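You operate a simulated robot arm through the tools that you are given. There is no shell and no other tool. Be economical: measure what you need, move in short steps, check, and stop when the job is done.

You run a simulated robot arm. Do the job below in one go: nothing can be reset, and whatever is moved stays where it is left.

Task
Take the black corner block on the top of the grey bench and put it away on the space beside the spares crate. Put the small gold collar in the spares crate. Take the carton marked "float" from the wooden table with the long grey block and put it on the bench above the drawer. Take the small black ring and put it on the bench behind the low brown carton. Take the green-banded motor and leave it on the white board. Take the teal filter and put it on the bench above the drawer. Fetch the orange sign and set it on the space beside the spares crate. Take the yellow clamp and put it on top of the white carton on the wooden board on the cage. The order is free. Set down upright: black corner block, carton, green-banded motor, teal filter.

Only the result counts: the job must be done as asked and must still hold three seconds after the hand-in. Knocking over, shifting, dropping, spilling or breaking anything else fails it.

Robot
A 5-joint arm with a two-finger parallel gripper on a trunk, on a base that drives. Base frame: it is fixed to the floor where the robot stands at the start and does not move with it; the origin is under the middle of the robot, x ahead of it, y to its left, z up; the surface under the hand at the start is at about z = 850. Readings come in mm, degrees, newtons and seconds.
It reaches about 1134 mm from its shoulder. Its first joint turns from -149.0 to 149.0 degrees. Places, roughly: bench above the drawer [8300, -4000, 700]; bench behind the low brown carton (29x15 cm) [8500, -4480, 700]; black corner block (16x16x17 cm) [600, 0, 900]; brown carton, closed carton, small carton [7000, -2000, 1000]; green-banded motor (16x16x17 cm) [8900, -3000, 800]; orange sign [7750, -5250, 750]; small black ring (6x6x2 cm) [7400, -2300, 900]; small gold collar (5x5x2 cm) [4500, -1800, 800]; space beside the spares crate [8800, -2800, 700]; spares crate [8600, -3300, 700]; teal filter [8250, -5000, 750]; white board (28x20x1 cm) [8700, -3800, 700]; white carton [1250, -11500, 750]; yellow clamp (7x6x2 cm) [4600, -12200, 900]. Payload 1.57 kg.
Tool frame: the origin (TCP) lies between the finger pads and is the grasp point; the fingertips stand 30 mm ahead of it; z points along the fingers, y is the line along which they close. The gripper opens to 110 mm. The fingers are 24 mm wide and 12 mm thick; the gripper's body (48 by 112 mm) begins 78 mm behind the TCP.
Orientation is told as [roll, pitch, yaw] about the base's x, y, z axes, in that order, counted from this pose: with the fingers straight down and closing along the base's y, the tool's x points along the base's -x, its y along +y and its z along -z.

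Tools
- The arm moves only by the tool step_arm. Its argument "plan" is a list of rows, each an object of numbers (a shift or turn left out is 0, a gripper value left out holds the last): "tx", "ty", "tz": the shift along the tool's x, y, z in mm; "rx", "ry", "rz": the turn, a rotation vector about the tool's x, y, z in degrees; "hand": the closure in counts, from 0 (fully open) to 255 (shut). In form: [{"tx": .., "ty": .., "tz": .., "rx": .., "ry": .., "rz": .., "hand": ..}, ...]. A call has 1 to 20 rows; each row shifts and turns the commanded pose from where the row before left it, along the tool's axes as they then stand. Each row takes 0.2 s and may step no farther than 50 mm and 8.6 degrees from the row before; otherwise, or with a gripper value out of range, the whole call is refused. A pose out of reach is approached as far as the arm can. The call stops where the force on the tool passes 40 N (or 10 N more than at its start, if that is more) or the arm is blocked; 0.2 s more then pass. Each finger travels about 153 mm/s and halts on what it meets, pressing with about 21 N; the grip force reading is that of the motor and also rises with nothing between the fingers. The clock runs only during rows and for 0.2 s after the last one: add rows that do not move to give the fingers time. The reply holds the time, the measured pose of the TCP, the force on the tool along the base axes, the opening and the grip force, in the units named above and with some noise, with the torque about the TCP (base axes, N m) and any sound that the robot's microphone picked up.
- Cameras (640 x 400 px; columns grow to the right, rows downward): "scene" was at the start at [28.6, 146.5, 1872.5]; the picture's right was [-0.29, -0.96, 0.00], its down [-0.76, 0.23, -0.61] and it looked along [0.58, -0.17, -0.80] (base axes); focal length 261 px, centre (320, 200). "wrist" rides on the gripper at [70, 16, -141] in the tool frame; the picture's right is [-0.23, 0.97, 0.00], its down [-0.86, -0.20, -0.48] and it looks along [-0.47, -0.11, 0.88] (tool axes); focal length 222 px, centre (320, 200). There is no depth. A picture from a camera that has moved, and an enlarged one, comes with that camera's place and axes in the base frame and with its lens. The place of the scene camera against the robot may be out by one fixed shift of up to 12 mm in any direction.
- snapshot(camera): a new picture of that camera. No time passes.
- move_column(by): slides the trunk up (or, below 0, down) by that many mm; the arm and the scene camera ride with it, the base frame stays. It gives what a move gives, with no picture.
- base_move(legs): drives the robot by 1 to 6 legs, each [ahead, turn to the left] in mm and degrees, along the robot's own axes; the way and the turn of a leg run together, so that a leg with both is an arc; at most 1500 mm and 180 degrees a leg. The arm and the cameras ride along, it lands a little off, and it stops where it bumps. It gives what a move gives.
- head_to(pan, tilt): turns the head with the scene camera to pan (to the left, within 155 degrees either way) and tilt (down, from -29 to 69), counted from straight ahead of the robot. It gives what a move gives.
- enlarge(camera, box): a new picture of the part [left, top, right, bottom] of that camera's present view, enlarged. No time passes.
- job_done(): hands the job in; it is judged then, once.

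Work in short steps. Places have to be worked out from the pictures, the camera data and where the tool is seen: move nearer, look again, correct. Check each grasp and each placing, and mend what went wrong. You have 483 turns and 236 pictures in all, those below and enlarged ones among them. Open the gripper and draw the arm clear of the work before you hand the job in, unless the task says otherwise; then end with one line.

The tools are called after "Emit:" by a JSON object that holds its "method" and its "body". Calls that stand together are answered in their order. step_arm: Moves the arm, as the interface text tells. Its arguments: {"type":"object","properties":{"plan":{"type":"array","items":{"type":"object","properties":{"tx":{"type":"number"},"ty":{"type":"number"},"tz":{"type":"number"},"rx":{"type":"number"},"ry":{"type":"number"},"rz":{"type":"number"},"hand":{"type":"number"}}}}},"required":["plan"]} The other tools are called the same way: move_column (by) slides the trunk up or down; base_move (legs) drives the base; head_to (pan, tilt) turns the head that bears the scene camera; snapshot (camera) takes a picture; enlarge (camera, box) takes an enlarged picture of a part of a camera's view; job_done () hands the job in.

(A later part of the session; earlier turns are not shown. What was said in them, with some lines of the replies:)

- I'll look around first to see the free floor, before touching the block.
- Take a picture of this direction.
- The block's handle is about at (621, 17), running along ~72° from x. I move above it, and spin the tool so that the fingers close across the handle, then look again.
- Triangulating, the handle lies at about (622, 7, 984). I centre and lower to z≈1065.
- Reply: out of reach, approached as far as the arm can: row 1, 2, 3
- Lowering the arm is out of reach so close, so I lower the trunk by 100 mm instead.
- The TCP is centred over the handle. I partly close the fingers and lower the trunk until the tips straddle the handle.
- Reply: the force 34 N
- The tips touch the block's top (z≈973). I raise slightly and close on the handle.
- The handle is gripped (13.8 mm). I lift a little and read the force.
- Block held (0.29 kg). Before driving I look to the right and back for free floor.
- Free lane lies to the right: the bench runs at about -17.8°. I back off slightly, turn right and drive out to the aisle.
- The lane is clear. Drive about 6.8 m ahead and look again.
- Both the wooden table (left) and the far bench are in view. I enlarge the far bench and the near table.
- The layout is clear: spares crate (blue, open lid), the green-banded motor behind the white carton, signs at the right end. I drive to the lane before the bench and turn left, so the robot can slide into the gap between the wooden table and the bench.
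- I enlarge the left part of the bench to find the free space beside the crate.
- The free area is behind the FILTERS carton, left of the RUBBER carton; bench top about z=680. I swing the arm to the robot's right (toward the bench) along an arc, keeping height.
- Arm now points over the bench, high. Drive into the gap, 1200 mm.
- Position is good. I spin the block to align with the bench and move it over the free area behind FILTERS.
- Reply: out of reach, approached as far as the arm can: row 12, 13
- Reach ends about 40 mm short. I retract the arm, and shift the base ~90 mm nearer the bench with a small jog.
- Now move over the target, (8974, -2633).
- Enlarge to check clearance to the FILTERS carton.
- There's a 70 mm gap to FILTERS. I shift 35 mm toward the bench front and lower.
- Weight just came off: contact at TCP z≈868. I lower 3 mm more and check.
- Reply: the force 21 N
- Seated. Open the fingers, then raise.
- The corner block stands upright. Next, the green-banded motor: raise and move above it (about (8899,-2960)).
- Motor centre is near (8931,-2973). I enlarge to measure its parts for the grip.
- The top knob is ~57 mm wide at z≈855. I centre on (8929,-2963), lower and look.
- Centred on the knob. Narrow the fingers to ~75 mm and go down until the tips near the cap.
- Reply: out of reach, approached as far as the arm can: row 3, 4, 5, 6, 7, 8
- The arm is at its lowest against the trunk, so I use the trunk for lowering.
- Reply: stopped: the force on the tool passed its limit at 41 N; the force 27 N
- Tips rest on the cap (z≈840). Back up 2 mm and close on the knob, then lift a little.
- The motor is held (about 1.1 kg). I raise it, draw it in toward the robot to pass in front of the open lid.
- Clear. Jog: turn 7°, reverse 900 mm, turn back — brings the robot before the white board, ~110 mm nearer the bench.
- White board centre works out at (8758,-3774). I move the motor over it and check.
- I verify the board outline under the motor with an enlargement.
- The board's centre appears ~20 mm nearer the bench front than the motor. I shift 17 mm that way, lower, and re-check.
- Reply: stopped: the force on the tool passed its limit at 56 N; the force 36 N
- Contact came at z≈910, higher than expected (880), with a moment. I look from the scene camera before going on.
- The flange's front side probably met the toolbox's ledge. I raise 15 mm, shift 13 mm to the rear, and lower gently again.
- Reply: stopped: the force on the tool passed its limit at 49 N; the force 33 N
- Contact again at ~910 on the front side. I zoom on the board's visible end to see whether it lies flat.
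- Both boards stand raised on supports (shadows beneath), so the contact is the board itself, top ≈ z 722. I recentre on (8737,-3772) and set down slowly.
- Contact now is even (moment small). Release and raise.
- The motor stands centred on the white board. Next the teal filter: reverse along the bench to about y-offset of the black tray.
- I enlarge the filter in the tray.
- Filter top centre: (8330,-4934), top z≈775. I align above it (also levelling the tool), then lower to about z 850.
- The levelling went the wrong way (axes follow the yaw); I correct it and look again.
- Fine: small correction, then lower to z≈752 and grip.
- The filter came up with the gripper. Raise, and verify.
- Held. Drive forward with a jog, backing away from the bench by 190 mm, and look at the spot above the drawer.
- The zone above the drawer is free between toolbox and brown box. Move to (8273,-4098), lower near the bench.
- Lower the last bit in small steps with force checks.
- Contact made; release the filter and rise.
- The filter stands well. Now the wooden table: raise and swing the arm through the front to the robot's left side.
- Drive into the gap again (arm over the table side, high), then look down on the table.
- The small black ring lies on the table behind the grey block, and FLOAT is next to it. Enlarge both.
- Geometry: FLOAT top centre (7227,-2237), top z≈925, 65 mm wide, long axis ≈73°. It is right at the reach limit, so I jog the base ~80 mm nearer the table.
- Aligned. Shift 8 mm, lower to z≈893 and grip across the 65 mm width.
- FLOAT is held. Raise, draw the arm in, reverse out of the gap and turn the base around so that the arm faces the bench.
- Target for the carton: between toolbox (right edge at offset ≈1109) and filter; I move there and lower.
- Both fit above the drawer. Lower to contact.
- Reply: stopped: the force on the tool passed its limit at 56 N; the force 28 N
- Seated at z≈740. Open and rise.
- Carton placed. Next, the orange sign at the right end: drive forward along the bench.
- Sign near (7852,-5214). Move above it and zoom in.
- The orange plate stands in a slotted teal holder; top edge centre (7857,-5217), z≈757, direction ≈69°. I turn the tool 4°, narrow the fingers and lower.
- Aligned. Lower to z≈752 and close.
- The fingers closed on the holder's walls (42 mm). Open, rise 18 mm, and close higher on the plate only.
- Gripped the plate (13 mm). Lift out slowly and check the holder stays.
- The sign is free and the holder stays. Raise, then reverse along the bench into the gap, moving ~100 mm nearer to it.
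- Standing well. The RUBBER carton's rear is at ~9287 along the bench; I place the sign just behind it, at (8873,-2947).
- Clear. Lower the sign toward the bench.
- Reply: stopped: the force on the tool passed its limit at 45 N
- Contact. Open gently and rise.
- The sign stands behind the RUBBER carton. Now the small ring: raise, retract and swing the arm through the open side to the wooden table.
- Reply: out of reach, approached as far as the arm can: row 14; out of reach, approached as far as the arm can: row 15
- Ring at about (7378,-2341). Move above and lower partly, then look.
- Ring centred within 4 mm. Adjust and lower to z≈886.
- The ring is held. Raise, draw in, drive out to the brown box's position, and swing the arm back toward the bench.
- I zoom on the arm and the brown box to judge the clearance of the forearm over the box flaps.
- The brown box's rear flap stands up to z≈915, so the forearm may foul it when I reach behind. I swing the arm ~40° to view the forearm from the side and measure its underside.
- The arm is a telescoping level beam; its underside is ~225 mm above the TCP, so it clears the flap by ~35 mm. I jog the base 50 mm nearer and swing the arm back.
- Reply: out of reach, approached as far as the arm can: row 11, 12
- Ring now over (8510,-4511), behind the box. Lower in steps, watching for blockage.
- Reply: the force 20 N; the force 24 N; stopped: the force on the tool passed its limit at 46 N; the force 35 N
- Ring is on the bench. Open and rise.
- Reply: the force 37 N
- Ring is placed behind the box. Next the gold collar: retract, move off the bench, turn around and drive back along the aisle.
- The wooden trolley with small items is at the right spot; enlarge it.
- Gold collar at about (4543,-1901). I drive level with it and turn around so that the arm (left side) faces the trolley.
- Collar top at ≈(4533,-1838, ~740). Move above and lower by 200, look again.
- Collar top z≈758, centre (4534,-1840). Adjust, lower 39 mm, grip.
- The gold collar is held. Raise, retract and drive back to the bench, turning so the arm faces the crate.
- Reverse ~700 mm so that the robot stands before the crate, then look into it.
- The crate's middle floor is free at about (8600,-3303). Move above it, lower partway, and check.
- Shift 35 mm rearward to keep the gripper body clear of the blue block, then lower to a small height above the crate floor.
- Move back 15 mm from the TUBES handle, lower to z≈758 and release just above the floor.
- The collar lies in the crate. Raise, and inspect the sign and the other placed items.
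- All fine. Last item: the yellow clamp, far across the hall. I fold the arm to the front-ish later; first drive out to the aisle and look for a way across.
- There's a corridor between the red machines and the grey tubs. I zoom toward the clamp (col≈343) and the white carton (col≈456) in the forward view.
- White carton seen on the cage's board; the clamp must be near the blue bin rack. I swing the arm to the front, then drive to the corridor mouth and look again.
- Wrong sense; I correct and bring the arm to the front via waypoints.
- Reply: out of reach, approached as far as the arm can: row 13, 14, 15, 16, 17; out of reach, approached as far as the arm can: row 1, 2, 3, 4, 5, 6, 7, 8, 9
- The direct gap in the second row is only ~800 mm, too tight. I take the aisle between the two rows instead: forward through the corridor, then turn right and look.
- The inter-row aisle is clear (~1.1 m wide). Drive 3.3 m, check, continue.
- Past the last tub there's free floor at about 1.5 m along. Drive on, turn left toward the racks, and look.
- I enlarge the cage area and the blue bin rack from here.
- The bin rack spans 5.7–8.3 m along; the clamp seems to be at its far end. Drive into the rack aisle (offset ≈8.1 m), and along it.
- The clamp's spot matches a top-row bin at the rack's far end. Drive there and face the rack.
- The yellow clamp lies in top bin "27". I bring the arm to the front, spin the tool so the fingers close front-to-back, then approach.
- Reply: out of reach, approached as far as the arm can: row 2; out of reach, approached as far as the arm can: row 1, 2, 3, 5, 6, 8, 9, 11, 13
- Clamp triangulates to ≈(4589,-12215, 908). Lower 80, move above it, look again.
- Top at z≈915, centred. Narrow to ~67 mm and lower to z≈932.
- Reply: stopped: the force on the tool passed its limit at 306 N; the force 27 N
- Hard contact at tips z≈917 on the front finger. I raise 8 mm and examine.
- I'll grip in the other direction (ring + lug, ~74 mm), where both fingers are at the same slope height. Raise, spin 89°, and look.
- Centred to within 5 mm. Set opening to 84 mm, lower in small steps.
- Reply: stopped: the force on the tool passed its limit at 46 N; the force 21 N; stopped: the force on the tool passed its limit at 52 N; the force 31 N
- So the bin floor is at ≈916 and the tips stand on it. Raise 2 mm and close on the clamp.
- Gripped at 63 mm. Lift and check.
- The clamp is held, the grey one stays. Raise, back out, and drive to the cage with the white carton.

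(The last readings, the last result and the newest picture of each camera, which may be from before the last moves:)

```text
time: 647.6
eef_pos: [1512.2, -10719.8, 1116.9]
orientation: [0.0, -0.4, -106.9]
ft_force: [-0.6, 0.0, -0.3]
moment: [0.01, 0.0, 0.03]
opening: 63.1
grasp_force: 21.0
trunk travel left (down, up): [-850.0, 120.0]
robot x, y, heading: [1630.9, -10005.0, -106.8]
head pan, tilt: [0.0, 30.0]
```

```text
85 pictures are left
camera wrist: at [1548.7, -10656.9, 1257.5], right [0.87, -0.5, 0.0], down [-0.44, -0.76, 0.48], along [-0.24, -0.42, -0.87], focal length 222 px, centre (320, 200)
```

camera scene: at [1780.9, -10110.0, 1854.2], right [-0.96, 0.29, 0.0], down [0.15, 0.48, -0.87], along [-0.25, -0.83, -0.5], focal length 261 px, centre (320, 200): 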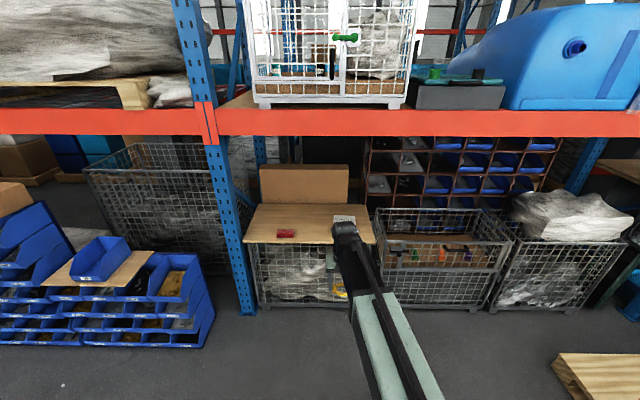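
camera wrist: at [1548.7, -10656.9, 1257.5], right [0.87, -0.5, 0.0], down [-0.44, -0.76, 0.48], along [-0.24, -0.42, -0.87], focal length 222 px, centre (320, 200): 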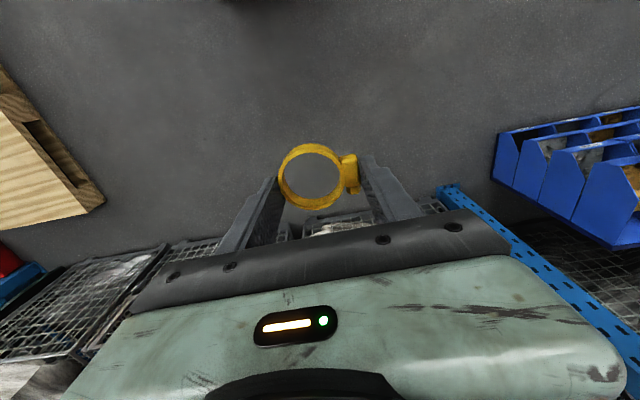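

Lower to stay below the shelf beam (bottom ≈1446), then drive forward ~700 mm to the cage.

Emit:
{"method": "move_column", "body": {"by": -105}}

Emit:
{"method": "base_move", "body": {"legs": [[0, -1], [700, 0]]}}

Emit:
{"method": "snapshot", "body": {"camera": "wrist"}}

Emit:
{"method": "snapshot", "body": {"camera": "scene"}}

```text
time: 649.0
eef_pos: [1512.4, -10718.7, 1011.4]
orientation: [-0.1, -0.4, -107.0]
ft_force: [-0.4, 0.5, -0.2]
moment: [0.02, 0.02, 0.03]
opening: 63.1
grasp_force: 21.1
trunk travel left (down, up): [-745.0, 225.0]
robot x, y, heading: [1630.0, -10009.7, -107.0]
head pan, tilt: [0.0, 30.0]
```

```text
time: 653.2
eef_pos: [1287.5, -11389.0, 1011.6]
orientation: [0.0, -0.4, -107.6]
ft_force: [-0.2, 0.2, -1.0]
moment: [-0.01, 0.04, 0.0]
opening: 63.0
grasp_force: 21.7
trunk travel left (down, up): [-745.0, 225.0]
robot x, y, heading: [1410.8, -10681.0, -107.4]
head pan, tilt: [0.0, 30.0]
```

```text
84 pictures are left
camera wrist: at [1324.1, -11326.9, 1152.9], right [0.86, -0.51, 0.0], down [-0.45, -0.75, 0.48], along [-0.25, -0.42, -0.87], focal length 222 px, centre (320, 200)
```

wrist: 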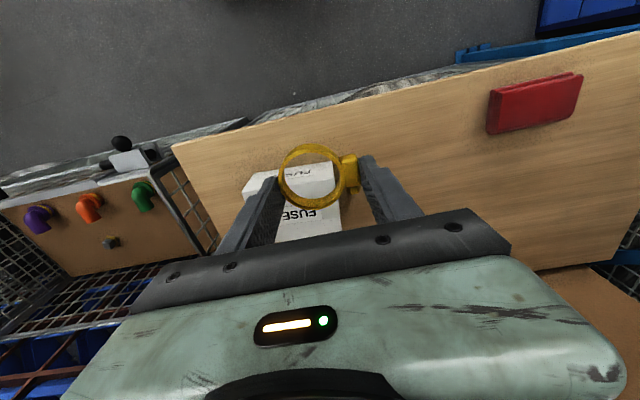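

```text
83 pictures are left
camera scene: at [1562.7, -10781.9, 1749.3], right [-0.95, 0.3, 0.0], down [0.15, 0.48, -0.87], along [-0.26, -0.83, -0.5], focal length 261 px, centre (320, 200)
```

scene: 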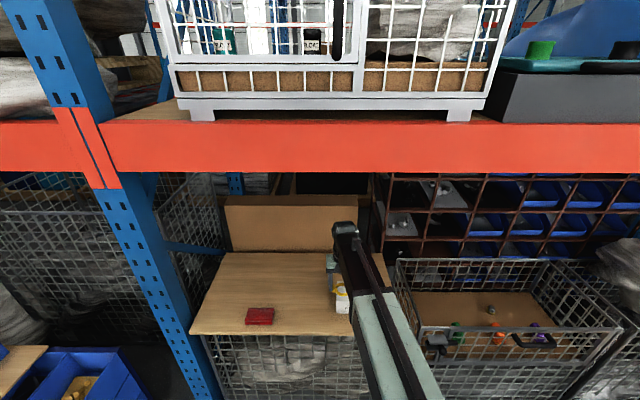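

I extend 90 mm outward to see the carton's top unobstructed.

Emit:
{"method": "step_arm", "body": {"plan": [{"tx": -45}, {"tx": -45}, {}]}}

Emit:
{"method": "enlarge", "body": {"camera": "wrist", "box": [180, 60, 420, 240]}}

```text
time: 654.0
eef_pos: [1257.3, -11474.6, 1011.5]
orientation: [0.0, -0.3, -107.5]
ft_force: [0.3, -0.6, -0.3]
moment: [-0.01, 0.02, -0.01]
opening: 62.9
grasp_force: 20.3
trunk travel left (down, up): [-745.0, 225.0]
robot x, y, heading: [1411.7, -10679.1, -107.5]
head pan, tilt: [0.0, 30.0]
```

```text
2.22 times, centred on (300, 150) of wrist
camera zoom: at [1295.9, -11412.7, 1152.8], right [0.86, -0.51, 0.0], down [-0.45, -0.75, 0.48], along [-0.25, -0.42, -0.87], focal length 494 px, centre (364, 311)
```

zoom: 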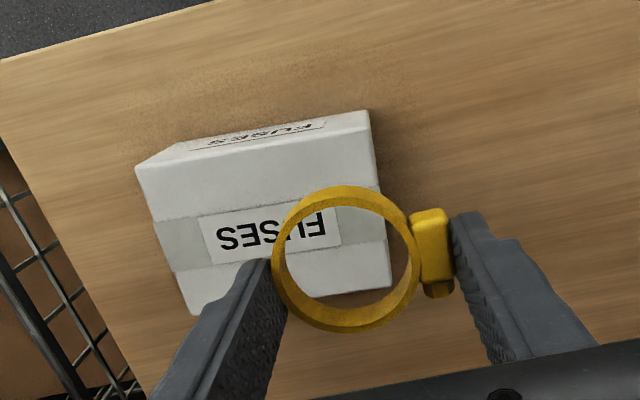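

Carton top: ≈139×97 mm, centre (1195,-11475), z≈868. Move over its centre and lower to just above.

Emit:
{"method": "step_arm", "body": {"plan": [{"tx": -9.4, "ty": -29.6}, {"tx": -9.4, "ty": -29.5}, {}]}}

Emit:
{"method": "move_column", "body": {"by": -80}}

Emit:
{"method": "enlarge", "body": {"camera": "wrist", "box": [180, 60, 460, 240]}}

```text
time: 654.8
eef_pos: [1196.9, -11474.8, 1011.3]
orientation: [0.0, -0.3, -107.6]
ft_force: [-0.9, 0.0, -1.3]
moment: [-0.03, -0.01, -0.05]
opening: 62.7
grasp_force: 20.3
trunk travel left (down, up): [-745.0, 225.0]
robot x, y, heading: [1414.5, -10677.3, -107.7]
head pan, tilt: [0.0, 30.0]
```

```text
time: 656.0
eef_pos: [1198.0, -11474.0, 932.2]
orientation: [0.0, -0.3, -107.5]
ft_force: [0.1, 0.6, -0.1]
moment: [0.03, 0.01, 0.0]
opening: 63.1
grasp_force: 21.2
trunk travel left (down, up): [-665.0, 305.0]
robot x, y, heading: [1411.3, -10678.7, -107.7]
head pan, tilt: [0.0, 30.0]
```

```text
2.22 times, centred on (320, 150) of wrist
camera zoom: at [1235.0, -11412.7, 1072.9], right [0.86, -0.51, 0.0], down [-0.45, -0.75, 0.48], along [-0.25, -0.42, -0.87], focal length 494 px, centre (320, 311)
```

zoom: 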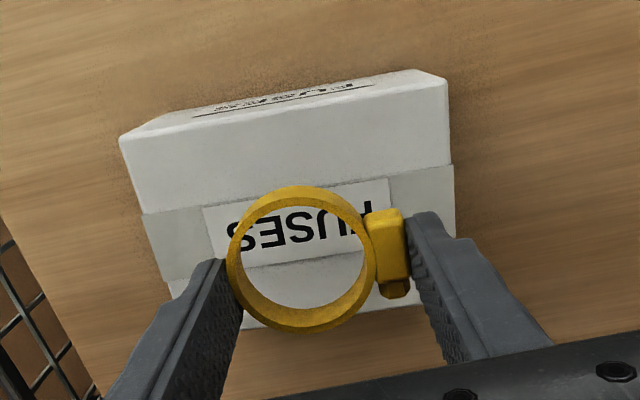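

Landing point is within ~9 mm of the top's centre. Shift and lower to contact.

Emit:
{"method": "step_arm", "body": {"plan": [{"ty": -8}, {}]}}

Emit:
{"method": "move_column", "body": {"by": -20}}

Emit:
{"method": "move_column", "body": {"by": -5}}

Emit:
{"method": "move_column", "body": {"by": -3}}

```text
time: 656.6
eef_pos: [1190.2, -11472.0, 932.3]
orientation: [0.0, -0.2, -107.7]
ft_force: [0.3, -0.5, -0.2]
moment: [0.03, 0.0, 0.0]
opening: 63.2
grasp_force: 21.2
trunk travel left (down, up): [-665.0, 305.0]
robot x, y, heading: [1414.6, -10678.1, -107.7]
head pan, tilt: [0.0, 30.0]
```

```text
time: 657.2
eef_pos: [1189.8, -11472.7, 912.7]
orientation: [-0.1, -0.4, -107.7]
ft_force: [-0.4, 0.2, -1.0]
moment: [0.0, 0.02, -0.01]
opening: 63.0
grasp_force: 21.1
trunk travel left (down, up): [-645.0, 325.0]
robot x, y, heading: [1415.0, -10680.1, -107.5]
head pan, tilt: [0.0, 30.0]
```

```text
time: 657.8
eef_pos: [1190.2, -11471.9, 906.9]
orientation: [0.0, -0.4, -107.6]
ft_force: [-0.3, 0.7, -0.3]
moment: [-0.01, 0.01, -0.01]
opening: 63.1
grasp_force: 21.1
trunk travel left (down, up): [-640.0, 330.0]
robot x, y, heading: [1412.8, -10675.5, -107.8]
head pan, tilt: [0.0, 30.0]
```

```text
time: 658.3
eef_pos: [1190.5, -11471.5, 903.7]
orientation: [0.0, -0.4, -107.5]
ft_force: [0.7, -0.8, -0.2]
moment: [0.0, 0.0, 0.03]
opening: 63.4
grasp_force: 20.8
trunk travel left (down, up): [-637.0, 333.0]
robot x, y, heading: [1411.6, -10678.8, -107.8]
head pan, tilt: [0.0, 30.0]
```

Emit:
{"method": "move_column", "body": {"by": -3}}

Emit:
{"method": "move_column", "body": {"by": -3}}

Emit:
{"method": "move_column", "body": {"by": -3}}

```text
time: 658.8
eef_pos: [1190.4, -11471.8, 901.1]
orientation: [0.0, -0.4, -107.5]
ft_force: [0.0, -0.8, 0.3]
moment: [0.01, 0.01, -0.01]
opening: 63.0
grasp_force: 20.8
trunk travel left (down, up): [-634.0, 336.0]
robot x, y, heading: [1413.0, -10680.3, -107.5]
head pan, tilt: [0.0, 30.0]
```

```text
time: 659.4
eef_pos: [1189.9, -11471.2, 896.6]
orientation: [0.0, -0.4, -107.6]
ft_force: [-0.5, 0.7, 0.1]
moment: [0.05, 0.04, 0.01]
opening: 63.2
grasp_force: 21.4
trunk travel left (down, up): [-631.0, 339.0]
robot x, y, heading: [1410.8, -10682.0, -107.6]
head pan, tilt: [0.0, 30.0]
```

```text
time: 659.9
eef_pos: [1191.3, -11472.2, 893.9]
orientation: [0.0, -0.4, -107.6]
ft_force: [0.0, -0.1, -0.6]
moment: [0.01, 0.0, 0.01]
opening: 63.1
grasp_force: 21.0
trunk travel left (down, up): [-628.0, 342.0]
robot x, y, heading: [1416.1, -10681.1, -107.9]
head pan, tilt: [0.0, 30.0]
```

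Emit:
{"method": "enlarge", "body": {"camera": "wrist", "box": [180, 60, 460, 240]}}

Emit:
{"method": "move_column", "body": {"by": -3}}

Emit:
{"method": "move_column", "body": {"by": -3}}

```text
2.22 times, centred on (320, 150) of wrist
camera zoom: at [1227.3, -11410.2, 1035.9], right [0.86, -0.51, 0.0], down [-0.45, -0.75, 0.48], along [-0.25, -0.42, -0.87], focal length 494 px, centre (320, 311)
```

zoom: 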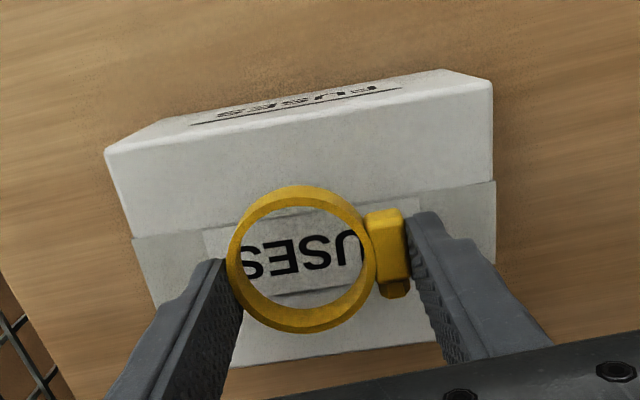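

```text
time: 660.4
eef_pos: [1190.1, -11472.6, 891.6]
orientation: [0.0, -0.4, -107.7]
ft_force: [-0.5, 0.4, 0.4]
moment: [0.03, 0.01, 0.0]
opening: 63.1
grasp_force: 21.3
trunk travel left (down, up): [-625.0, 345.0]
robot x, y, heading: [1413.3, -10680.2, -107.6]
head pan, tilt: [0.0, 30.0]
```

```text
time: 660.9
eef_pos: [1189.9, -11472.5, 888.6]
orientation: [-0.1, -0.4, -107.5]
ft_force: [0.4, 0.1, -0.8]
moment: [0.02, 0.01, -0.02]
opening: 63.3
grasp_force: 20.9
trunk travel left (down, up): [-622.0, 348.0]
robot x, y, heading: [1416.0, -10678.3, -107.5]
head pan, tilt: [0.0, 30.0]
```

Emit:
{"method": "move_column", "body": {"by": -4}}

Emit:
{"method": "move_column", "body": {"by": -4}}

Emit:
{"method": "move_column", "body": {"by": -4}}

```text
time: 661.4
eef_pos: [1189.8, -11473.1, 885.1]
orientation: [0.0, -0.4, -107.5]
ft_force: [0.7, -0.7, -0.2]
moment: [-0.01, 0.01, 0.03]
opening: 63.1
grasp_force: 21.1
trunk travel left (down, up): [-618.0, 352.0]
robot x, y, heading: [1411.5, -10680.8, -107.6]
head pan, tilt: [0.0, 30.0]
```

```text
time: 662.0
eef_pos: [1189.7, -11471.6, 880.0]
orientation: [-0.1, -0.4, -107.5]
ft_force: [0.2, -0.3, -0.7]
moment: [0.01, 0.0, 0.02]
opening: 63.1
grasp_force: 21.0
trunk travel left (down, up): [-614.0, 356.0]
robot x, y, heading: [1412.7, -10681.1, -107.8]
head pan, tilt: [0.0, 30.0]
```

```text
time: 662.5
eef_pos: [1190.1, -11472.4, 876.5]
orientation: [0.1, -0.4, -107.6]
ft_force: [-0.6, -0.3, -1.3]
moment: [-0.01, -0.03, 0.0]
opening: 63.2
grasp_force: 20.8
trunk travel left (down, up): [-610.0, 360.0]
robot x, y, heading: [1416.5, -10677.8, -107.7]
head pan, tilt: [0.0, 30.0]
```

Emit:
{"method": "enlarge", "body": {"camera": "wrist", "box": [180, 60, 460, 240]}}

Emit:
{"method": "move_column", "body": {"by": -4}}

Emit:
{"method": "move_column", "body": {"by": -4}}

```text
2.22 times, centred on (320, 150) of wrist
camera zoom: at [1227.4, -11410.2, 1017.9], right [0.86, -0.51, 0.0], down [-0.45, -0.75, 0.48], along [-0.25, -0.42, -0.87], focal length 494 px, centre (320, 311)
```

zoom: 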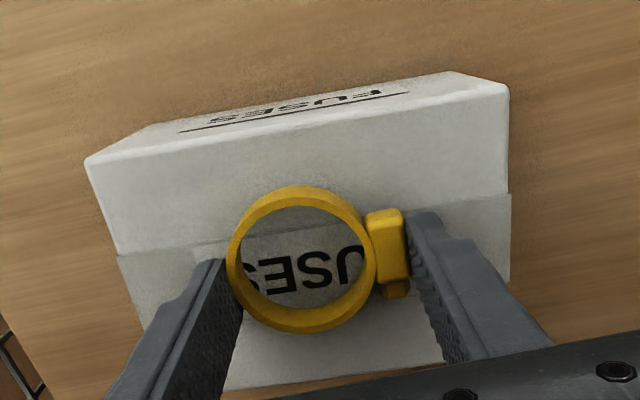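

```text
time: 663.0
eef_pos: [1190.0, -11472.9, 872.8]
orientation: [0.0, -0.4, -107.6]
ft_force: [0.7, 0.3, 0.0]
moment: [0.0, 0.02, 0.02]
opening: 63.3
grasp_force: 20.6
trunk travel left (down, up): [-606.0, 364.0]
robot x, y, heading: [1412.8, -10680.3, -107.7]
head pan, tilt: [0.0, 30.0]
```

```text
time: 663.6
eef_pos: [1189.7, -11470.8, 870.8]
orientation: [0.0, -0.6, -107.6]
ft_force: [-2.4, -7.9, 21.2]
moment: [0.1, -0.11, -0.02]
opening: 63.2
grasp_force: 21.0
trunk travel left (down, up): [-602.0, 368.0]
robot x, y, heading: [1412.1, -10681.2, -107.5]
head pan, tilt: [0.0, 30.0]
```

Contact on the carton top. Open slowly and rise.

Emit:
{"method": "step_arm", "body": {"plan": [{"hand": 150}, {"hand": 105}, {"hand": 85}, {"hand": 70}, {}]}}

Emit:
{"method": "move_column", "body": {"by": 60}}

Emit:
{"method": "snapshot", "body": {"camera": "wrist"}}

```text
time: 664.8
eef_pos: [1190.8, -11469.9, 869.7]
orientation: [0.0, -0.4, -107.5]
ft_force: [-7.4, 4.7, 18.7]
moment: [0.17, -0.4, 0.08]
opening: 71.2
grasp_force: 0.0
trunk travel left (down, up): [-602.0, 368.0]
robot x, y, heading: [1413.6, -10679.7, -107.5]
head pan, tilt: [0.0, 30.0]
```

```text
time: 665.8
eef_pos: [1189.1, -11471.5, 928.4]
orientation: [-0.1, -0.5, -107.6]
ft_force: [-1.1, 0.1, -0.1]
moment: [-0.01, 0.01, -0.01]
opening: 79.8
grasp_force: 0.1
trunk travel left (down, up): [-662.0, 308.0]
robot x, y, heading: [1416.1, -10681.6, -107.7]
head pan, tilt: [0.0, 30.0]
```

```text
78 pictures are left
camera wrist: at [1227.4, -11410.3, 1069.8], right [0.86, -0.51, 0.0], down [-0.45, -0.75, 0.48], along [-0.25, -0.42, -0.87], focal length 222 px, centre (320, 200)
```

wrist: 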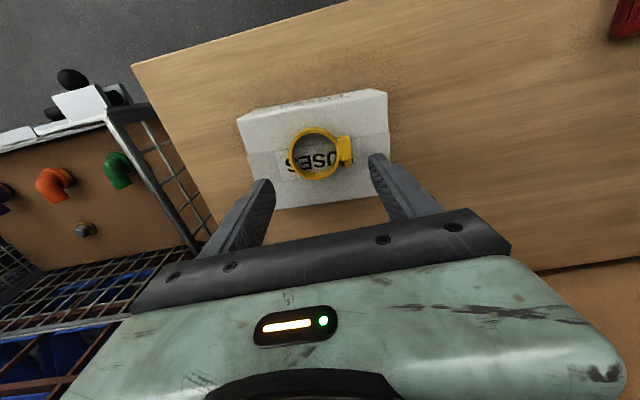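

The clamp rests on the white carton. Back the arm out clear.

Emit:
{"method": "move_column", "body": {"by": 60}}

Emit:
{"method": "base_move", "body": {"legs": [[-700, 0]]}}

Emit:
{"method": "snapshot", "body": {"camera": "scene"}}

```text
time: 666.8
eef_pos: [1191.2, -11471.6, 988.7]
orientation: [0.0, -0.5, -107.7]
ft_force: [0.2, 0.0, 0.4]
moment: [0.0, -0.02, 0.01]
opening: 79.9
grasp_force: 0.0
trunk travel left (down, up): [-722.0, 248.0]
robot x, y, heading: [1413.3, -10676.7, -107.8]
head pan, tilt: [0.0, 30.0]
```

```text
time: 670.6
eef_pos: [1402.7, -10799.2, 989.7]
orientation: [0.1, -0.5, -107.6]
ft_force: [-0.7, -0.1, -0.3]
moment: [-0.01, 0.03, 0.0]
opening: 79.7
grasp_force: 0.1
trunk travel left (down, up): [-722.0, 248.0]
robot x, y, heading: [1627.3, -10007.4, -107.7]
head pan, tilt: [0.0, 30.0]
```

```text
77 pictures are left
camera scene: at [1775.6, -10108.9, 1726.3], right [-0.95, 0.3, 0.0], down [0.15, 0.48, -0.87], along [-0.26, -0.83, -0.5], focal length 261 px, centre (320, 200)
```

scene: 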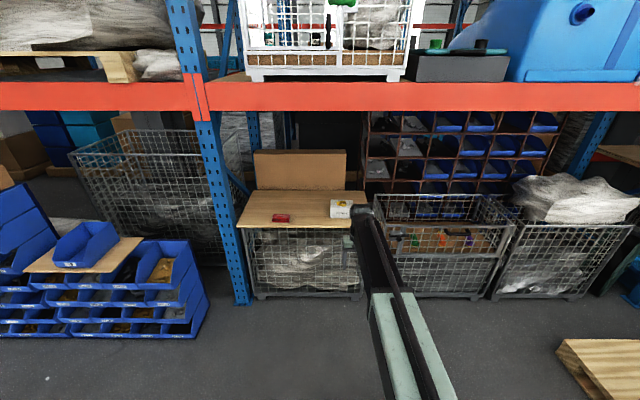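

All eight items are in place, the gripper is open and the arm is clear; I hand in the job.

Emit:
{"method": "job_done", "body": {}}

```text
The job is handed in.
```

All eight items are in the places you asked for and the job is handed in; while I was taking the orange sign, the gripper briefly closed on its teal holder, which may have shifted slightly.
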